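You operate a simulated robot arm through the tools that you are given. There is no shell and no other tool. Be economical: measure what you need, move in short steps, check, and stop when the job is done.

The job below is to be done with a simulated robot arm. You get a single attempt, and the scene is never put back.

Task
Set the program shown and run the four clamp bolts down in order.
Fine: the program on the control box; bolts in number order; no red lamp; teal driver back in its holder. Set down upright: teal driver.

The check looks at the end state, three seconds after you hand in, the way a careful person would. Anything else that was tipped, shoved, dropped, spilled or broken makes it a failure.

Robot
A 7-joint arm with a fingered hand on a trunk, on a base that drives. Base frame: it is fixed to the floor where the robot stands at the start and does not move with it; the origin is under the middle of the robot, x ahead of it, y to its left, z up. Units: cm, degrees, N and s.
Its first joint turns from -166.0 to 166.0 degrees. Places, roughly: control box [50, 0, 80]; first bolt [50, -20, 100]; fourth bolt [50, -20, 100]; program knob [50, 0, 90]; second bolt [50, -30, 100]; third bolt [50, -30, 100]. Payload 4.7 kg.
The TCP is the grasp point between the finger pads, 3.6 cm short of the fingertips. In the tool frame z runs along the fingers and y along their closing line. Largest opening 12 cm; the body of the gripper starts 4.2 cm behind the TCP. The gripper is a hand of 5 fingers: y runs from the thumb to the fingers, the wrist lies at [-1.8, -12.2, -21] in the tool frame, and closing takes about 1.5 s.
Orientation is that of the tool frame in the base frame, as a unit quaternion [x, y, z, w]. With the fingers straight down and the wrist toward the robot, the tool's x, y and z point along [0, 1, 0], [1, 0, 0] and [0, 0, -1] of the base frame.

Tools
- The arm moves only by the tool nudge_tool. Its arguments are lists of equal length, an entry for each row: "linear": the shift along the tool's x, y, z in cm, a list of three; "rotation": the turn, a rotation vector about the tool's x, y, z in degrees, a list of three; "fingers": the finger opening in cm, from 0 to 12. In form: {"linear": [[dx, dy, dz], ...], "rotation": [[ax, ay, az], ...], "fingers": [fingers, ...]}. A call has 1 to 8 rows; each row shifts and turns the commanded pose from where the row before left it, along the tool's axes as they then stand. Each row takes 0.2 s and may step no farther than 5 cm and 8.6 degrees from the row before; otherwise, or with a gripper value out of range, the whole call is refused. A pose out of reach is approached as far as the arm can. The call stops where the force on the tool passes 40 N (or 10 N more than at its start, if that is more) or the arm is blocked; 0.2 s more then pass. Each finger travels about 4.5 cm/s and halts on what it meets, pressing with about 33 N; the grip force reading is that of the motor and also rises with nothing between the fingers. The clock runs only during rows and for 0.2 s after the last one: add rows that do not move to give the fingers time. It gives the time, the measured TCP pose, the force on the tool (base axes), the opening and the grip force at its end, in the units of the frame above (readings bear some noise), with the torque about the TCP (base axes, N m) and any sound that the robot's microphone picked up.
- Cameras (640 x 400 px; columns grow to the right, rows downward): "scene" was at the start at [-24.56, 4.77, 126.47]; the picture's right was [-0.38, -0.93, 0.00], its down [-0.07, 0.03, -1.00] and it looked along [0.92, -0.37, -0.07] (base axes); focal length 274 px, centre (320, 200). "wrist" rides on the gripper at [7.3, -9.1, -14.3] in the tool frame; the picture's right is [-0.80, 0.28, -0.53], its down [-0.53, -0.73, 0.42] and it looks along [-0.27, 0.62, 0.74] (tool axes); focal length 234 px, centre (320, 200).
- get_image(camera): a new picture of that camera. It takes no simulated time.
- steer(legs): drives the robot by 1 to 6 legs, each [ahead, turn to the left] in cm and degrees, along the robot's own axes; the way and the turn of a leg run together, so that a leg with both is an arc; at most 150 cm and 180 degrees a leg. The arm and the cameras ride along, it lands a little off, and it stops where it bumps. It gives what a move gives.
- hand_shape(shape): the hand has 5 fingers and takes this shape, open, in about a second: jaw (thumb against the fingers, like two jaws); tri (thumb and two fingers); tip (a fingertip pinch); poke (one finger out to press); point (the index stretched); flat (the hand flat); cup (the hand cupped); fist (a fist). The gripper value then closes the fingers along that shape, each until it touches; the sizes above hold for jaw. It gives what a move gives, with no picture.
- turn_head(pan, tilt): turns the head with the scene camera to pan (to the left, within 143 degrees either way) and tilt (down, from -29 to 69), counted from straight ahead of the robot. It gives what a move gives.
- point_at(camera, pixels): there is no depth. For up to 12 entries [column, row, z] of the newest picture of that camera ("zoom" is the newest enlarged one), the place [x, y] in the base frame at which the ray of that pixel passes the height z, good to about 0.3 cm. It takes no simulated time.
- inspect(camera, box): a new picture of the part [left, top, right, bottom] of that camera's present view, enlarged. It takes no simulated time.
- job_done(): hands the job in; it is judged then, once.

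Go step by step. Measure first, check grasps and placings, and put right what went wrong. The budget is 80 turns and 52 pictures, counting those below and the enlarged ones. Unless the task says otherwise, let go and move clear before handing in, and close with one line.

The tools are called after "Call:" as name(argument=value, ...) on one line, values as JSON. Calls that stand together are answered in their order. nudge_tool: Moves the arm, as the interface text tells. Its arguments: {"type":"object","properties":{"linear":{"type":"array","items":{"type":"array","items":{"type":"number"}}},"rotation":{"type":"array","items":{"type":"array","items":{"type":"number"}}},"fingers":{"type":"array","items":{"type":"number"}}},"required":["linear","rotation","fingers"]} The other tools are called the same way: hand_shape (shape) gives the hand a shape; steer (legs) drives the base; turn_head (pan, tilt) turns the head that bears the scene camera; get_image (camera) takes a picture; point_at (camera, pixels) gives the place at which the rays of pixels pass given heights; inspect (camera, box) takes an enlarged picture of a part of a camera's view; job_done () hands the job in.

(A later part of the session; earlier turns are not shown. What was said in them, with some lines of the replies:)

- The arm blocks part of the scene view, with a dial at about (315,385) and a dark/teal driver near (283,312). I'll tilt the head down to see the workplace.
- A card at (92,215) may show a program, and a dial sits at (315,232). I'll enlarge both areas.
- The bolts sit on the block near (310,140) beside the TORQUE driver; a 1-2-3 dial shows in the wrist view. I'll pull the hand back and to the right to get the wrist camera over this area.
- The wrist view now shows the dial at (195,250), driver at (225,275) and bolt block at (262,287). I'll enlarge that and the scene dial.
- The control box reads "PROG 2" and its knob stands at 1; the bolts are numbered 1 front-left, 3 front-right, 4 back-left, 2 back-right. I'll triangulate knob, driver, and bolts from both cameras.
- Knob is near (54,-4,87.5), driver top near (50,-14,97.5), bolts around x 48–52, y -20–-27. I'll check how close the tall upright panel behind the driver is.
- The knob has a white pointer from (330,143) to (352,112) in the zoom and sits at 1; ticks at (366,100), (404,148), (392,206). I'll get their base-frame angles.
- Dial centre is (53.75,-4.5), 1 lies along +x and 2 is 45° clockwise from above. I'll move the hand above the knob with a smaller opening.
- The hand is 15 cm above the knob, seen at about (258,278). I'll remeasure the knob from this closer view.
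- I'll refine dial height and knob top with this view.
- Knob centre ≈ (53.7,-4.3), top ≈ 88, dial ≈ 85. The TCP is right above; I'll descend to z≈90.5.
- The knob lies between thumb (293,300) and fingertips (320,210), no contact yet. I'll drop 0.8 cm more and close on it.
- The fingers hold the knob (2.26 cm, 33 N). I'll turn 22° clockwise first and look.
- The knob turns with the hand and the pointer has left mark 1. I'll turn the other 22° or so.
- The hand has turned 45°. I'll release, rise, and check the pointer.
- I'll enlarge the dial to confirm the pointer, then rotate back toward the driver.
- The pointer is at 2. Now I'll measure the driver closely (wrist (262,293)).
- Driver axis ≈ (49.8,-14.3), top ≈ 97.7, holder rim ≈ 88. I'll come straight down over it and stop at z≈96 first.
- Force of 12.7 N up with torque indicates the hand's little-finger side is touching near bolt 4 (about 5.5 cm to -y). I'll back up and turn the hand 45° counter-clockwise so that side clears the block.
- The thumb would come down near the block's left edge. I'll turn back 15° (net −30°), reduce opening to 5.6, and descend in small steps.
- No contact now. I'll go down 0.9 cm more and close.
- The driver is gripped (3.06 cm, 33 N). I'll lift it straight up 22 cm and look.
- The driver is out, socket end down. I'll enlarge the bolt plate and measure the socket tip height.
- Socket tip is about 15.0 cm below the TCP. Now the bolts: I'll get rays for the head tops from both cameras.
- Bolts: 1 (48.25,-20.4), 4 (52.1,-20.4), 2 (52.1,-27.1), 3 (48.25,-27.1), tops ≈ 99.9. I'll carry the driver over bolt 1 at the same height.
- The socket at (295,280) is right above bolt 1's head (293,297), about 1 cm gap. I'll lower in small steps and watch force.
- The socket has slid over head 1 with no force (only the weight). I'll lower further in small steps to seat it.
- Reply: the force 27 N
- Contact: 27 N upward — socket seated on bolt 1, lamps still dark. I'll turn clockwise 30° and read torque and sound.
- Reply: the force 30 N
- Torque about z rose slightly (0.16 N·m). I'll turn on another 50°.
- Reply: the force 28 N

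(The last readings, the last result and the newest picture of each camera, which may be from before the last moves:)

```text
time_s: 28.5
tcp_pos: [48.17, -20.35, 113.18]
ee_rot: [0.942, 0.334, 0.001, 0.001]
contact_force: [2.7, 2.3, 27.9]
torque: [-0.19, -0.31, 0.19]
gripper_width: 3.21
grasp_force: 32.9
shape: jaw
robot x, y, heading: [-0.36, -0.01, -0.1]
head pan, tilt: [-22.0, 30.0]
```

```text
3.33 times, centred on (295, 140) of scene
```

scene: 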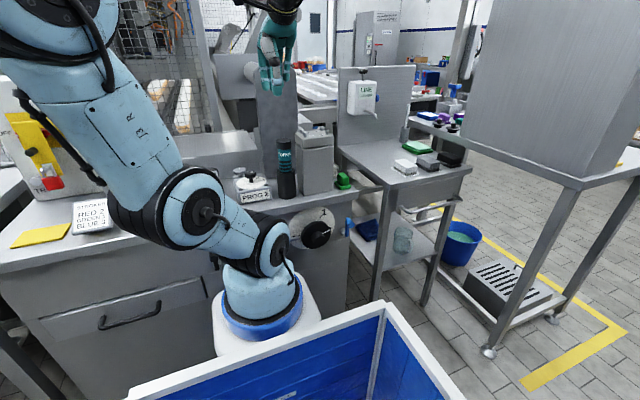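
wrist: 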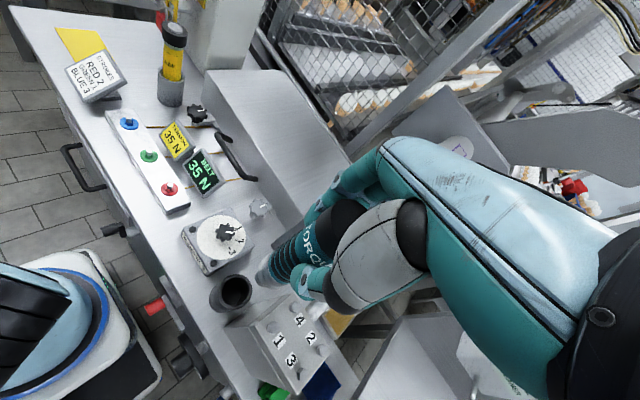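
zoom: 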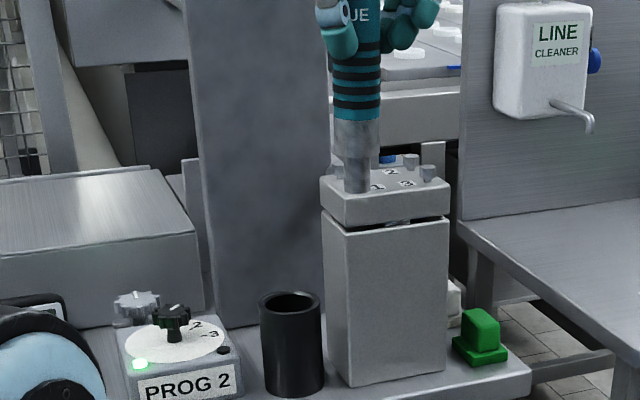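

The green lamp on the control box lit — bolt 1 registered. I'll lift the socket clear, then unwind the hand, and check bolt 1.

Call:
nudge_tool(linear=[[0, 0, -1], [0, 0, -1.5], [0, 0, -1.5], [0, 0, 0], [0, 0, 0], [0, 0, 0], [0, 0, 0], [0, 0, 0]], rotation=[[0, 0, 0], [0, 0, 0], [0, 0, -8.5], [0, 0, -8.5], [0, 0, -8.5], [0, 0, -8.5], [0, 0, -8.5], [0, 0, -8.5]], fingers=[2, 2, 2, 2, 2, 2, 2, 2])

Call:
inspect(camera="scene", box=[245, 90, 345, 200])

```text
time_s: 30.3
tcp_pos: [48.09, -20.35, 117.18]
ee_rot: [0.707, 0.707, 0.0, 0.0]
contact_force: [-0.8, 0.5, -3.4]
torque: [-0.02, 0.01, -0.02]
gripper_width: 3.07
grasp_force: 33.4
shape: jaw
robot x, y, heading: [0.03, -0.32, -0.1]
head pan, tilt: [-22.0, 30.0]
```

```text
3.64 times, centred on (295, 145) of scene
```

zoom: 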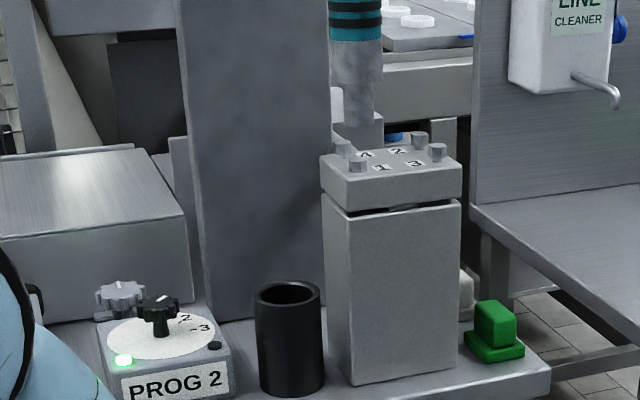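

Bolt 1 now sits down on the plate and green stays lit. Next bolt 2: I'll unwind to −30°, move over, and lower to just above the head.

Call:
nudge_tool(linear=[[0, 0, 0], [0, 0, 0], [0, 0, 0], [0, 0, 0], [-3.9, 0, 0], [-3.9, 0, 0], [0, 0, 1.2], [0, 0, 0]], rotation=[[0, 0, -7.5], [0, 0, -7.5], [0, 0, -7.5], [0, 0, -7.5], [0, 0, 0], [0, 0, 0], [0, 0, 0], [0, 0, 0]], fingers=[2, 2, 2, 2, 2, 2, 2, 2])

Call:
inspect(camera="scene", box=[275, 90, 355, 150])

```text
time_s: 32.1
tcp_pos: [52.0, -27.08, 115.84]
ee_rot: [0.5, 0.866, 0.0, -0.001]
contact_force: [-0.3, 0.0, -4.2]
torque: [-0.01, 0.02, -0.02]
gripper_width: 3.07
grasp_force: 32.8
shape: jaw
robot x, y, heading: [-0.21, 0.03, 0.2]
head pan, tilt: [-22.0, 30.0]
```

```text
6.67 times, centred on (315, 120) of scene
```

zoom: 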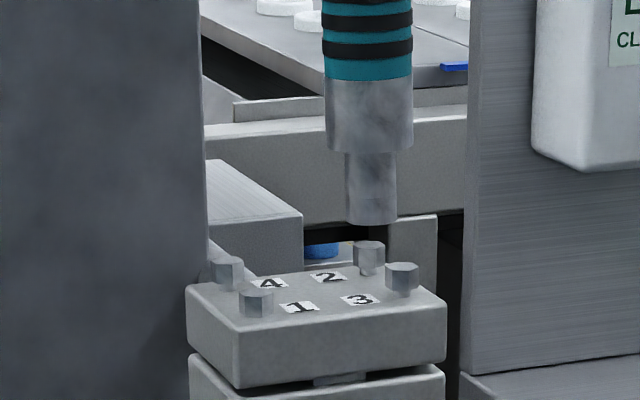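

Socket (371,220) stands above head 2 (369,245). I'll lower in small steps and watch for early contact.

Call:
nudge_tool(linear=[[0, 0, 0.4], [0, 0, 0.4], [0, 0, 0.3], [0, 0, 0.3], [0, 0, 0.2], [0, 0, 0]], rotation=[[0, 0, 0], [0, 0, 0], [0, 0, 0], [0, 0, 0], [0, 0, 0], [0, 0, 0]], fingers=[2, 2, 2, 2, 2, 2])

```text
time_s: 33.5
tcp_pos: [52.07, -27.22, 114.27]
ee_rot: [0.5, 0.866, 0.0, 0.0]
contact_force: [-0.2, 0.5, -4.0]
torque: [-0.02, 0.05, -0.01]
gripper_width: 3.04
grasp_force: 32.7
shape: jaw
robot x, y, heading: [-0.39, -0.19, 0.1]
head pan, tilt: [-22.0, 30.0]
```

Call:
nudge_tool(linear=[[0, 0, 0.3], [0, 0, 0.2], [0, 0, 0.2], [0, 0, 0.2], [0, 0, 0.1], [0, 0, 0]], rotation=[[0, 0, 0], [0, 0, 0], [0, 0, 0], [0, 0, 0], [0, 0, 0], [0, 0, 0]], fingers=[2, 2, 2, 2, 2, 2])

Call:
inspect(camera="scene", box=[275, 90, 355, 150])

```text
time_s: 34.9
tcp_pos: [51.99, -27.17, 113.33]
ee_rot: [0.501, 0.866, -0.001, 0.001]
contact_force: [-0.4, -0.9, 9.1]
torque: [0.03, -0.01, 0.02]
gripper_width: 3.05
grasp_force: 32.6
shape: jaw
robot x, y, heading: [0.04, 0.34, 0.1]
head pan, tilt: [-22.0, 30.0]
```

```text
6.67 times, centred on (315, 120) of scene
```

zoom: 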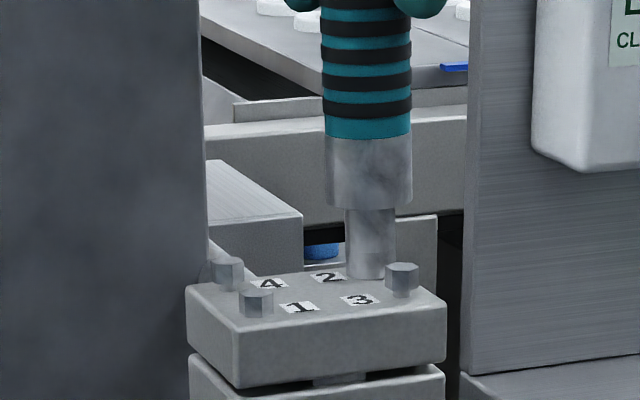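

Seated on bolt 2 (9 N). I'll press 0.25 cm more and turn clockwise in two calls.

Call:
nudge_tool(linear=[[0, 0, 0.15], [0, 0, 0.1], [0, 0, 0], [0, 0, 0], [0, 0, 0], [0, 0, 0], [0, 0, 0], [0, 0, 0]], rotation=[[0, 0, 0], [0, 0, 0], [0, 0, 7.5], [0, 0, 7.5], [0, 0, 7.5], [0, 0, 7.5], [0, 0, 7.5], [0, 0, 0]], fingers=[2, 2, 2, 2, 2, 2, 2, 2])

Call:
nudge_tool(linear=[[0, 0, 0], [0, 0, 0], [0, 0, 0], [0, 0, 0], [0, 0, 0], [0, 0, 0]], rotation=[[0, 0, 8.5], [0, 0, 8.5], [0, 0, 8.5], [0, 0, 8.5], [0, 0, 8.5], [0, 0, 0]], fingers=[2, 2, 2, 2, 2, 2])

Call:
inspect(camera="scene", box=[245, 90, 345, 200])

```text
time_s: 36.7
tcp_pos: [52.02, -27.04, 113.2]
ee_rot: [0.752, 0.659, 0.0, 0.001]
contact_force: [3.0, 2.8, 30.2]
torque: [0.04, -0.43, 0.11]
gripper_width: 3.24
grasp_force: 33.5
shape: jaw
robot x, y, heading: [-0.12, 0.06, -0.1]
head pan, tilt: [-22.0, 30.0]
```

```text
time_s: 38.1
tcp_pos: [52.08, -26.99, 113.22]
ee_rot: [0.94, 0.341, 0.0, 0.002]
contact_force: [2.9, 1.1, 30.5]
torque: [-0.2, -0.33, 0.18]
gripper_width: 3.25
grasp_force: 33.4
shape: jaw
robot x, y, heading: [-0.17, -0.17, -0.0]
head pan, tilt: [-22.0, 30.0]
```

```text
3.64 times, centred on (295, 145) of scene
```

zoom: 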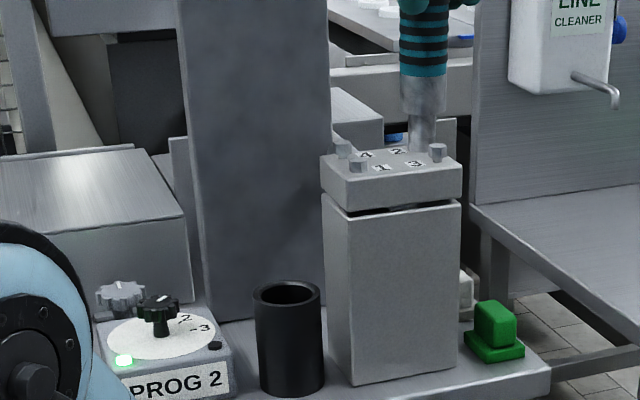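

Green remains lit and the same turn was done. I'll lift, unwind and check bolt 2's height.

Call:
nudge_tool(linear=[[0, 0, -1], [0, 0, -1.5], [0, 0, -1.5], [0, 0, 0], [0, 0, 0], [0, 0, 0], [0, 0, 0], [0, 0, 0]], rotation=[[0, 0, 0], [0, 0, 0], [0, 0, -8], [0, 0, -8], [0, 0, -8], [0, 0, -8], [0, 0, -8], [0, 0, -8]], fingers=[2, 2, 2, 2, 2, 2, 2, 2])

Call:
nudge_tool(linear=[[0, 0, 0], [0, 0, 0], [0, 0, 0], [0, 0, 0], [1.9, -3.29, 0], [0, 0, 0]], rotation=[[0, 0, -8], [0, 0, -8], [0, 0, -8], [0, 0, -8], [0, 0, 0], [0, 0, 0]], fingers=[2, 2, 2, 2, 2, 2])

Call:
inspect(camera="scene", box=[275, 90, 355, 150])

```text
time_s: 39.9
tcp_pos: [52.03, -27.12, 117.07]
ee_rot: [0.718, 0.696, -0.001, 0.0]
contact_force: [-0.4, 0.5, -3.8]
torque: [0.01, 0.0, 0.0]
gripper_width: 3.06
grasp_force: 32.8
shape: jaw
robot x, y, heading: [-0.17, -0.1, 0.0]
head pan, tilt: [-22.0, 30.0]
```

```text
time_s: 41.3
tcp_pos: [48.33, -27.03, 117.09]
ee_rot: [0.501, 0.866, 0.0, 0.0]
contact_force: [-0.6, 1.0, -4.7]
torque: [0.01, 0.04, -0.03]
gripper_width: 3.05
grasp_force: 33.1
shape: jaw
robot x, y, heading: [-0.07, -0.23, 0.1]
head pan, tilt: [-22.0, 30.0]
```

```text
6.67 times, centred on (315, 120) of scene
```

zoom: 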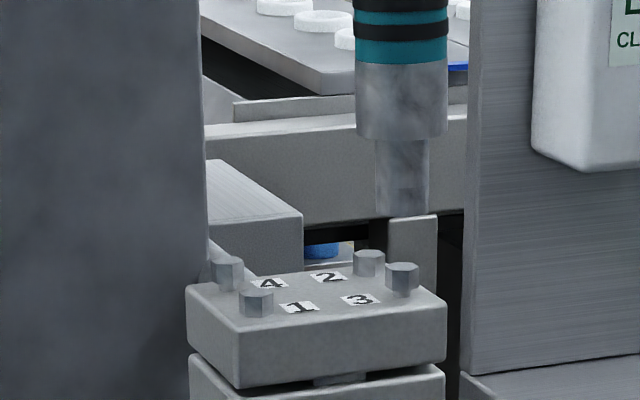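

Bolt 2 is down and the socket (402,212) lines up over bolt 3 (402,268). I'll lower onto bolt 3.

Call:
nudge_tool(linear=[[0, 0, 0.8], [0, 0, 0.8], [0, 0, 0.6], [0, 0, 0.5], [0, 0, 0.4], [0, 0, 0.3], [0, 0, 0.2], [0, 0, 0]], rotation=[[0, 0, 0], [0, 0, 0], [0, 0, 0], [0, 0, 0], [0, 0, 0], [0, 0, 0], [0, 0, 0], [0, 0, 0]], fingers=[2, 2, 2, 2, 2, 2, 2, 2])

```text
time_s: 43.1
tcp_pos: [48.25, -27.12, 113.55]
ee_rot: [0.5, 0.866, 0.0, 0.0]
contact_force: [-0.3, 0.1, -4.0]
torque: [-0.04, 0.0, 0.04]
gripper_width: 3.04
grasp_force: 33.1
shape: jaw
robot x, y, heading: [0.04, -0.4, -0.0]
head pan, tilt: [-22.0, 30.0]
```

Free down to 113.55, so the head is inside the socket. Press on and turn.

Call:
nudge_tool(linear=[[0, 0, 0.2], [0, 0, 0.15], [0, 0, 0.1], [0, 0, 0]], rotation=[[0, 0, 0], [0, 0, 0], [0, 0, 0], [0, 0, 0]], fingers=[2, 2, 2, 2])

```text
time_s: 44.1
tcp_pos: [48.25, -27.17, 113.22]
ee_rot: [0.5, 0.866, -0.001, 0.002]
contact_force: [-1.3, -1.7, 31.9]
torque: [0.02, -0.04, 0.0]
gripper_width: 3.17
grasp_force: 33.0
shape: jaw
robot x, y, heading: [0.23, 0.41, -0.0]
head pan, tilt: [-22.0, 30.0]
```

Seated on bolt 3 at 32 N. Turning clockwise 80°.

Call:
nudge_tool(linear=[[0, 0, 0], [0, 0, 0], [0, 0, 0], [0, 0, 0], [0, 0, 0], [0, 0, 0]], rotation=[[0, 0, 8], [0, 0, 8], [0, 0, 8], [0, 0, 8], [0, 0, 8], [0, 0, 0]], fingers=[2, 2, 2, 2, 2, 2])

Call:
nudge_tool(linear=[[0, 0, 0], [0, 0, 0], [0, 0, 0], [0, 0, 0], [0, 0, 0], [0, 0, 0]], rotation=[[0, 0, 8], [0, 0, 8], [0, 0, 8], [0, 0, 8], [0, 0, 8], [0, 0, 0]], fingers=[2, 2, 2, 2, 2, 2])

Call:
nudge_tool(linear=[[0, 0, -1], [0, 0, -1.5], [0, 0, -1.5], [0, 0, 0], [0, 0, 0], [0, 0, 0], [0, 0, 0], [0, 0, 0]], rotation=[[0, 0, 0], [0, 0, 0], [0, 0, -8], [0, 0, -8], [0, 0, -8], [0, 0, -8], [0, 0, -8], [0, 0, -8]], fingers=[2, 2, 2, 2, 2, 2, 2, 2])

Call:
inspect(camera="scene", box=[245, 90, 345, 200])

```text
time_s: 45.5
tcp_pos: [48.18, -27.02, 113.15]
ee_rot: [0.767, 0.642, 0.0, 0.001]
contact_force: [2.8, 2.8, 34.0]
torque: [-0.03, -0.54, 0.16]
gripper_width: 3.27
grasp_force: 33.0
shape: jaw
robot x, y, heading: [0.12, 0.21, -0.2]
head pan, tilt: [-22.0, 30.0]
```

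```text
time_s: 46.9
tcp_pos: [48.23, -27.13, 113.11]
ee_rot: [0.94, 0.342, 0.0, 0.001]
contact_force: [4.3, 2.5, 32.2]
torque: [-0.2, -0.29, 0.19]
gripper_width: 3.28
grasp_force: 33.5
shape: jaw
robot x, y, heading: [-0.2, -0.14, -0.2]
head pan, tilt: [-22.0, 30.0]
```

```text
time_s: 48.7
tcp_pos: [48.23, -26.93, 117.05]
ee_rot: [0.719, 0.695, 0.001, 0.0]
contact_force: [-0.2, 0.4, -4.5]
torque: [0.02, 0.01, -0.01]
gripper_width: 3.06
grasp_force: 33.2
shape: jaw
robot x, y, heading: [-0.24, -0.09, -0.2]
head pan, tilt: [-22.0, 30.0]
```

```text
3.64 times, centred on (295, 145) of scene
```

zoom: 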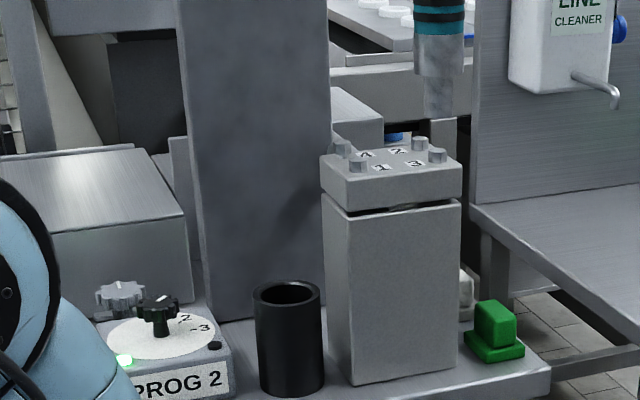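

Bolt 3 is down, green still on. Moving over bolt 4.

Call:
nudge_tool(linear=[[0, 0, 0], [0, 0, 0], [0, 0, 0], [0, 0, 0], [1.89, 3.32, 0], [1.89, 3.32, 0], [0, 0, 0]], rotation=[[0, 0, -8], [0, 0, -8], [0, 0, -8], [0, 0, -8], [0, 0, 0], [0, 0, 0], [0, 0, 0]], fingers=[2, 2, 2, 2, 2, 2, 2])

Call:
inspect(camera="scene", box=[265, 90, 345, 150])

```text
time_s: 50.3
tcp_pos: [52.2, -20.37, 116.97]
ee_rot: [0.5, 0.866, -0.001, 0.0]
contact_force: [-0.5, -0.2, -4.3]
torque: [-0.02, 0.05, -0.01]
gripper_width: 3.05
grasp_force: 33.4
shape: jaw
robot x, y, heading: [0.23, -0.15, 0.1]
head pan, tilt: [-22.0, 30.0]
```

```text
6.67 times, centred on (305, 120) of scene
```

zoom: 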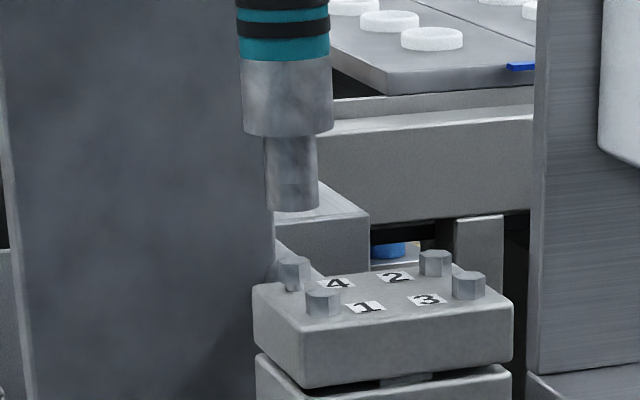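

Socket (292,207) is above bolt 4 (294,262). Lowering onto it.

Call:
nudge_tool(linear=[[0, 0, 0.8], [0, 0, 0.8], [0, 0, 0.6], [0, 0, 0.5], [0, 0, 0.4], [0, 0, 0.3], [0, 0, 0.1], [0, 0, 0]], rotation=[[0, 0, 0], [0, 0, 0], [0, 0, 0], [0, 0, 0], [0, 0, 0], [0, 0, 0], [0, 0, 0], [0, 0, 0]], fingers=[2, 2, 2, 2, 2, 2, 2, 2])

Call:
nudge_tool(linear=[[0, 0, 0.2], [0, 0, 0.15], [0, 0, 0.1], [0, 0, 0]], rotation=[[0, 0, 0], [0, 0, 0], [0, 0, 0], [0, 0, 0]], fingers=[2, 2, 2, 2])

```text
time_s: 52.1
tcp_pos: [52.16, -20.49, 113.66]
ee_rot: [0.5, 0.866, 0.0, 0.0]
contact_force: [0.2, -0.6, -4.5]
torque: [0.01, 0.04, -0.01]
gripper_width: 3.02
grasp_force: 33.5
shape: jaw
robot x, y, heading: [-0.2, -0.28, -0.0]
head pan, tilt: [-22.0, 30.0]
```

```text
time_s: 53.1
tcp_pos: [52.06, -20.44, 113.28]
ee_rot: [0.5, 0.866, 0.0, 0.002]
contact_force: [-1.6, -1.3, 24.3]
torque: [0.0, -0.05, 0.0]
gripper_width: 3.14
grasp_force: 32.8
shape: jaw
robot x, y, heading: [-0.33, 0.13, 0.0]
head pan, tilt: [-22.0, 30.0]
```

Seated on bolt 4 (24 N). Press slightly more, turn, then lift.

Call:
nudge_tool(linear=[[0, 0, 0.06], [0, 0, 0], [0, 0, 0], [0, 0, 0], [0, 0, 0], [0, 0, 0]], rotation=[[0, 0, 8], [0, 0, 8], [0, 0, 8], [0, 0, 8], [0, 0, 8], [0, 0, 0]], fingers=[2, 2, 2, 2, 2, 2])

Call:
nudge_tool(linear=[[0, 0, 0], [0, 0, 0], [0, 0, 0], [0, 0, 0], [0, 0, 0], [0, 0, 0]], rotation=[[0, 0, 8], [0, 0, 8], [0, 0, 8], [0, 0, 8], [0, 0, 8], [0, 0, 0]], fingers=[2, 2, 2, 2, 2, 2])

Call:
nudge_tool(linear=[[0, 0, -1], [0, 0, -1.5], [0, 0, -1.5], [0, 0, 0], [0, 0, 0], [0, 0, 0], [0, 0, 0], [0, 0, 0]], rotation=[[0, 0, 0], [0, 0, 0], [0, 0, -8], [0, 0, -8], [0, 0, -8], [0, 0, -8], [0, 0, -8], [0, 0, -8]], fingers=[2, 2, 2, 2, 2, 2, 2, 2])

Call:
inspect(camera="scene", box=[245, 90, 345, 200])

```text
time_s: 54.5
tcp_pos: [52.15, -20.34, 113.23]
ee_rot: [0.767, 0.642, 0.0, 0.002]
contact_force: [2.0, 3.3, 34.4]
torque: [0.01, -0.39, 0.19]
gripper_width: 3.25
grasp_force: 33.0
shape: jaw
robot x, y, heading: [-0.18, -0.31, -0.2]
head pan, tilt: [-22.0, 30.0]
```

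```text
time_s: 55.9
tcp_pos: [52.02, -20.47, 113.21]
ee_rot: [0.94, 0.34, 0.001, 0.001]
contact_force: [2.9, 2.1, 33.3]
torque: [-0.19, -0.34, 0.16]
gripper_width: 3.25
grasp_force: 33.2
shape: jaw
robot x, y, heading: [0.18, 0.51, -0.1]
head pan, tilt: [-22.0, 30.0]
```

```text
time_s: 57.7
tcp_pos: [52.11, -20.49, 117.06]
ee_rot: [0.719, 0.695, 0.0, 0.0]
contact_force: [-0.5, 0.4, -3.7]
torque: [0.0, 0.0, 0.01]
gripper_width: 3.06
grasp_force: 32.6
shape: jaw
robot x, y, heading: [-0.03, 0.17, -0.0]
head pan, tilt: [-22.0, 30.0]
```

```text
3.64 times, centred on (295, 145) of scene
```

zoom: 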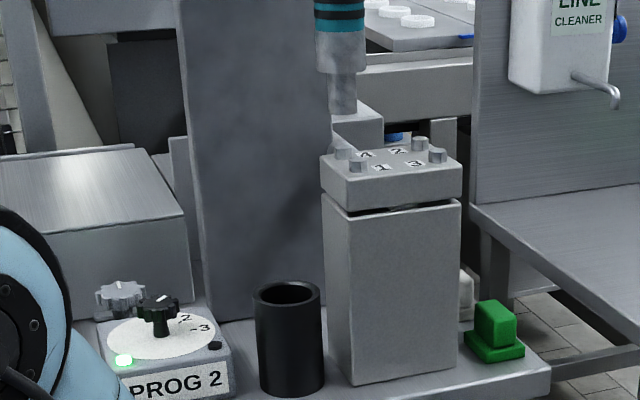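

Green lit, no red. I'll unwind to −30° and move the driver back over its holder, then view.

Call:
nudge_tool(linear=[[0, 0, 0], [0, 0, 0], [0, 0, 0], [0, 0, 0], [3.24, 0.55, 0], [3.24, 0.55, 0], [0, 0, 0]], rotation=[[0, 0, -8], [0, 0, -8], [0, 0, -8], [0, 0, -8], [0, 0, 0], [0, 0, 0], [0, 0, 0]], fingers=[2, 2, 2, 2, 2, 2, 2])

Call:
inspect(camera="scene", box=[240, 80, 360, 200])

```text
time_s: 59.3
tcp_pos: [49.85, -14.47, 117.19]
ee_rot: [0.5, 0.866, -0.001, 0.0]
contact_force: [0.8, 0.3, -4.1]
torque: [-0.01, 0.01, -0.03]
gripper_width: 3.07
grasp_force: 32.9
shape: jaw
robot x, y, heading: [0.36, 0.06, -0.2]
head pan, tilt: [-22.0, 30.0]
```

```text
3.33 times, centred on (300, 140) of scene
```

zoom: 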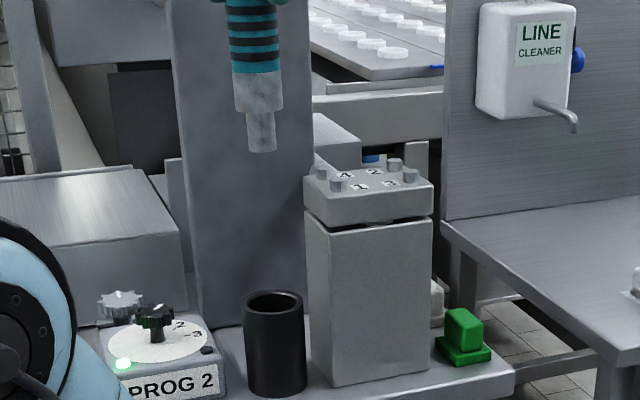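

Everything looks good; the socket tip is at the same pixel as when lifted out. I'll lower into the holder.

Call:
nudge_tool(linear=[[0, 0, 3.5], [0, 0, 3.5], [0, 0, 3], [0, 0, 2], [0, 0, 2], [0, 0, 2], [0, 0, 0]], rotation=[[0, 0, 0], [0, 0, 0], [0, 0, 0], [0, 0, 0], [0, 0, 0], [0, 0, 0], [0, 0, 0]], fingers=[2, 2, 2, 2, 2, 2, 2])

Call:
nudge_tool(linear=[[0, 0, 1.2], [0, 0, 1.2], [0, 0, 1], [0, 0, 1], [0, 0, 0.6], [0, 0, 0.4], [0, 0, 0.2], [0, 0, 0]], rotation=[[0, 0, 0], [0, 0, 0], [0, 0, 0], [0, 0, 0], [0, 0, 0], [0, 0, 0], [0, 0, 0], [0, 0, 0]], fingers=[2, 2, 2, 2, 2, 2, 2, 2])

Call:
inspect(camera="scene", box=[240, 80, 360, 200])

```text
time_s: 60.9
tcp_pos: [49.81, -14.44, 100.9]
ee_rot: [0.5, 0.866, 0.0, -0.001]
contact_force: [0.0, -0.1, -4.3]
torque: [0.02, -0.02, 0.01]
gripper_width: 3.04
grasp_force: 33.1
shape: jaw
robot x, y, heading: [-0.12, 0.24, 0.1]
head pan, tilt: [-22.0, 30.0]
```

```text
time_s: 62.7
tcp_pos: [49.78, -14.33, 95.4]
ee_rot: [0.501, 0.866, 0.0, 0.0]
contact_force: [0.1, 0.0, -4.4]
torque: [0.02, 0.03, 0.0]
gripper_width: 3.08
grasp_force: 32.9
shape: jaw
robot x, y, heading: [0.15, -0.09, 0.1]
head pan, tilt: [-22.0, 30.0]
```

```text
3.33 times, centred on (300, 140) of scene
```

zoom: 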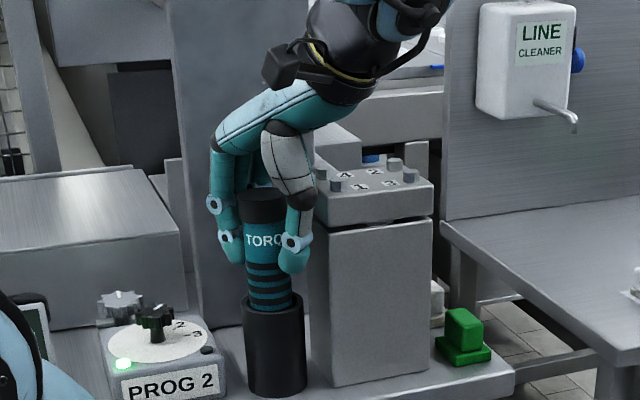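

The driver is in the holder, still carried (no upward force). I'll lower in 0.15 cm steps until it rests.

Call:
nudge_tool(linear=[[0, 0, 0.15], [0, 0, 0.15], [0, 0, 0.1], [0, 0, 0.1], [0, 0, 0]], rotation=[[0, 0, 0], [0, 0, 0], [0, 0, 0], [0, 0, 0], [0, 0, 0]], fingers=[2, 2, 2, 2, 2])

```text
time_s: 63.9
tcp_pos: [49.93, -14.45, 95.05]
ee_rot: [0.5, 0.866, 0.001, 0.001]
contact_force: [-0.6, -0.8, -3.8]
torque: [0.01, 0.07, 0.02]
gripper_width: 3.09
grasp_force: 32.8
shape: jaw
robot x, y, heading: [0.09, 0.22, -0.4]
head pan, tilt: [-22.0, 30.0]
```

Call:
nudge_tool(linear=[[0, 0, 0.12], [0, 0, 0.12], [0, 0, 0.1], [0, 0, 0]], rotation=[[0, 0, 0], [0, 0, 0], [0, 0, 0], [0, 0, 0]], fingers=[2, 2, 2, 2])

```text
time_s: 64.9
tcp_pos: [49.83, -14.45, 94.83]
ee_rot: [0.499, 0.866, 0.0, 0.001]
contact_force: [-2.1, -0.2, 25.2]
torque: [0.07, -0.02, 0.02]
gripper_width: 3.15
grasp_force: 32.8
shape: jaw
robot x, y, heading: [0.04, -0.2, 0.0]
head pan, tilt: [-22.0, 30.0]
```

Now it rests on the holder bottom (25 N). I'll back off slightly, open to 5.6, and rise straight up.

Call:
nudge_tool(linear=[[0, 0, -0.12], [0, 0, 0], [0, 0, 0], [0, 0, 0], [0, 0, 0], [0, 0, -1.5], [0, 0, -3], [0, 0, -4]], rotation=[[0, 0, 0], [0, 0, 0], [0, 0, 0], [0, 0, 0], [0, 0, 0], [0, 0, 0], [0, 0, 0], [0, 0, 0]], fingers=[2.5, 4, 5, 5.6, 5.6, 5.6, 5.6, 5.6])

Call:
nudge_tool(linear=[[0, 0, -4], [0, 0, -4], [0, 0, -4], [0, 0, -4], [0, 0, 0]], rotation=[[0, 0, 0], [0, 0, 0], [0, 0, 0], [0, 0, 0], [0, 0, 0]], fingers=[5.6, 5.6, 5.6, 5.6, 5.6])

Call:
inspect(camera="scene", box=[240, 90, 350, 200])

Call:
get_image(camera="wrist")

```text
time_s: 66.7
tcp_pos: [49.84, -14.25, 103.2]
ee_rot: [0.5, 0.866, 0.001, 0.0]
contact_force: [0.4, 0.3, -0.2]
torque: [-0.03, 0.05, 0.0]
gripper_width: 5.54
grasp_force: 0.0
shape: jaw
robot x, y, heading: [-0.02, 0.28, -0.2]
head pan, tilt: [-22.0, 30.0]
```

```text
time_s: 67.9
tcp_pos: [49.78, -14.27, 119.09]
ee_rot: [0.5, 0.866, 0.0, 0.0]
contact_force: [0.2, -0.2, -0.8]
torque: [-0.01, 0.02, 0.02]
gripper_width: 5.56
grasp_force: 0.1
shape: jaw
robot x, y, heading: [-0.14, -0.07, -0.2]
head pan, tilt: [-22.0, 30.0]
```

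```text
3.64 times, centred on (295, 145) of scene
```

zoom: 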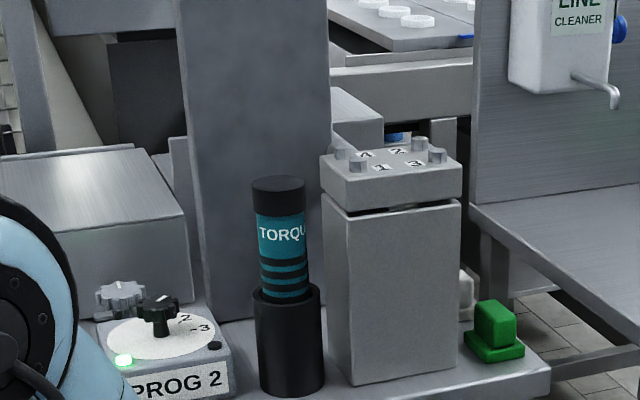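

```text
2 pictures are left
```

wrist: 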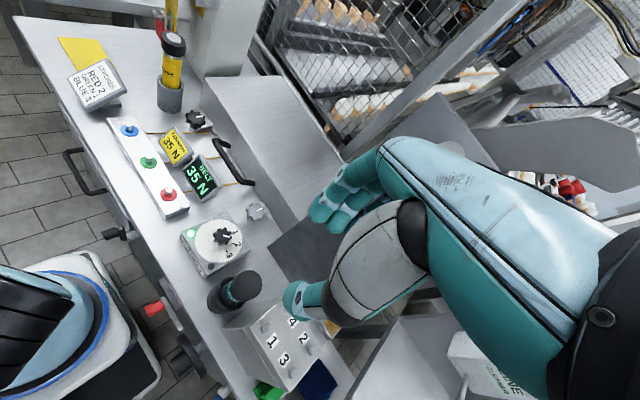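

The driver is upright in its holder and green is on. One last close look at the bolts.

Call:
inspect(camera="scene", box=[285, 110, 345, 150])

```text
10.00 times, centred on (315, 130) of scene
```

zoom: 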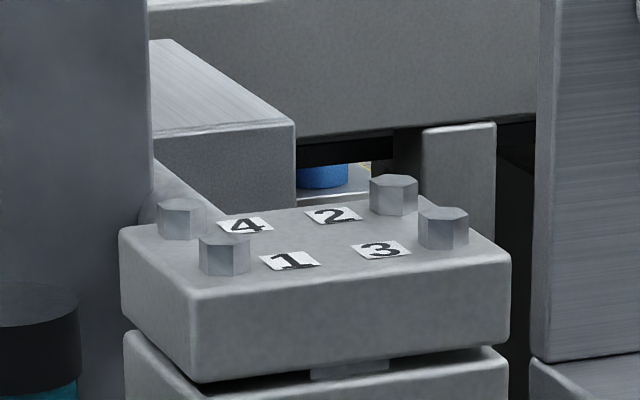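

All four bolt heads now sit on the plate, the green lamp is lit and the hand is clear, so I'm handing in.

Call:
job_done()

```text
The job is handed in.
```

Program 2 is set, bolts 1 to 4 were run down in order, the lamp shows green with no red, and the teal driver is upright in its holder. On the first try at the driver, the hand briefly touched the block near bolt 4 (about 13 N); nothing appeared to have moved.
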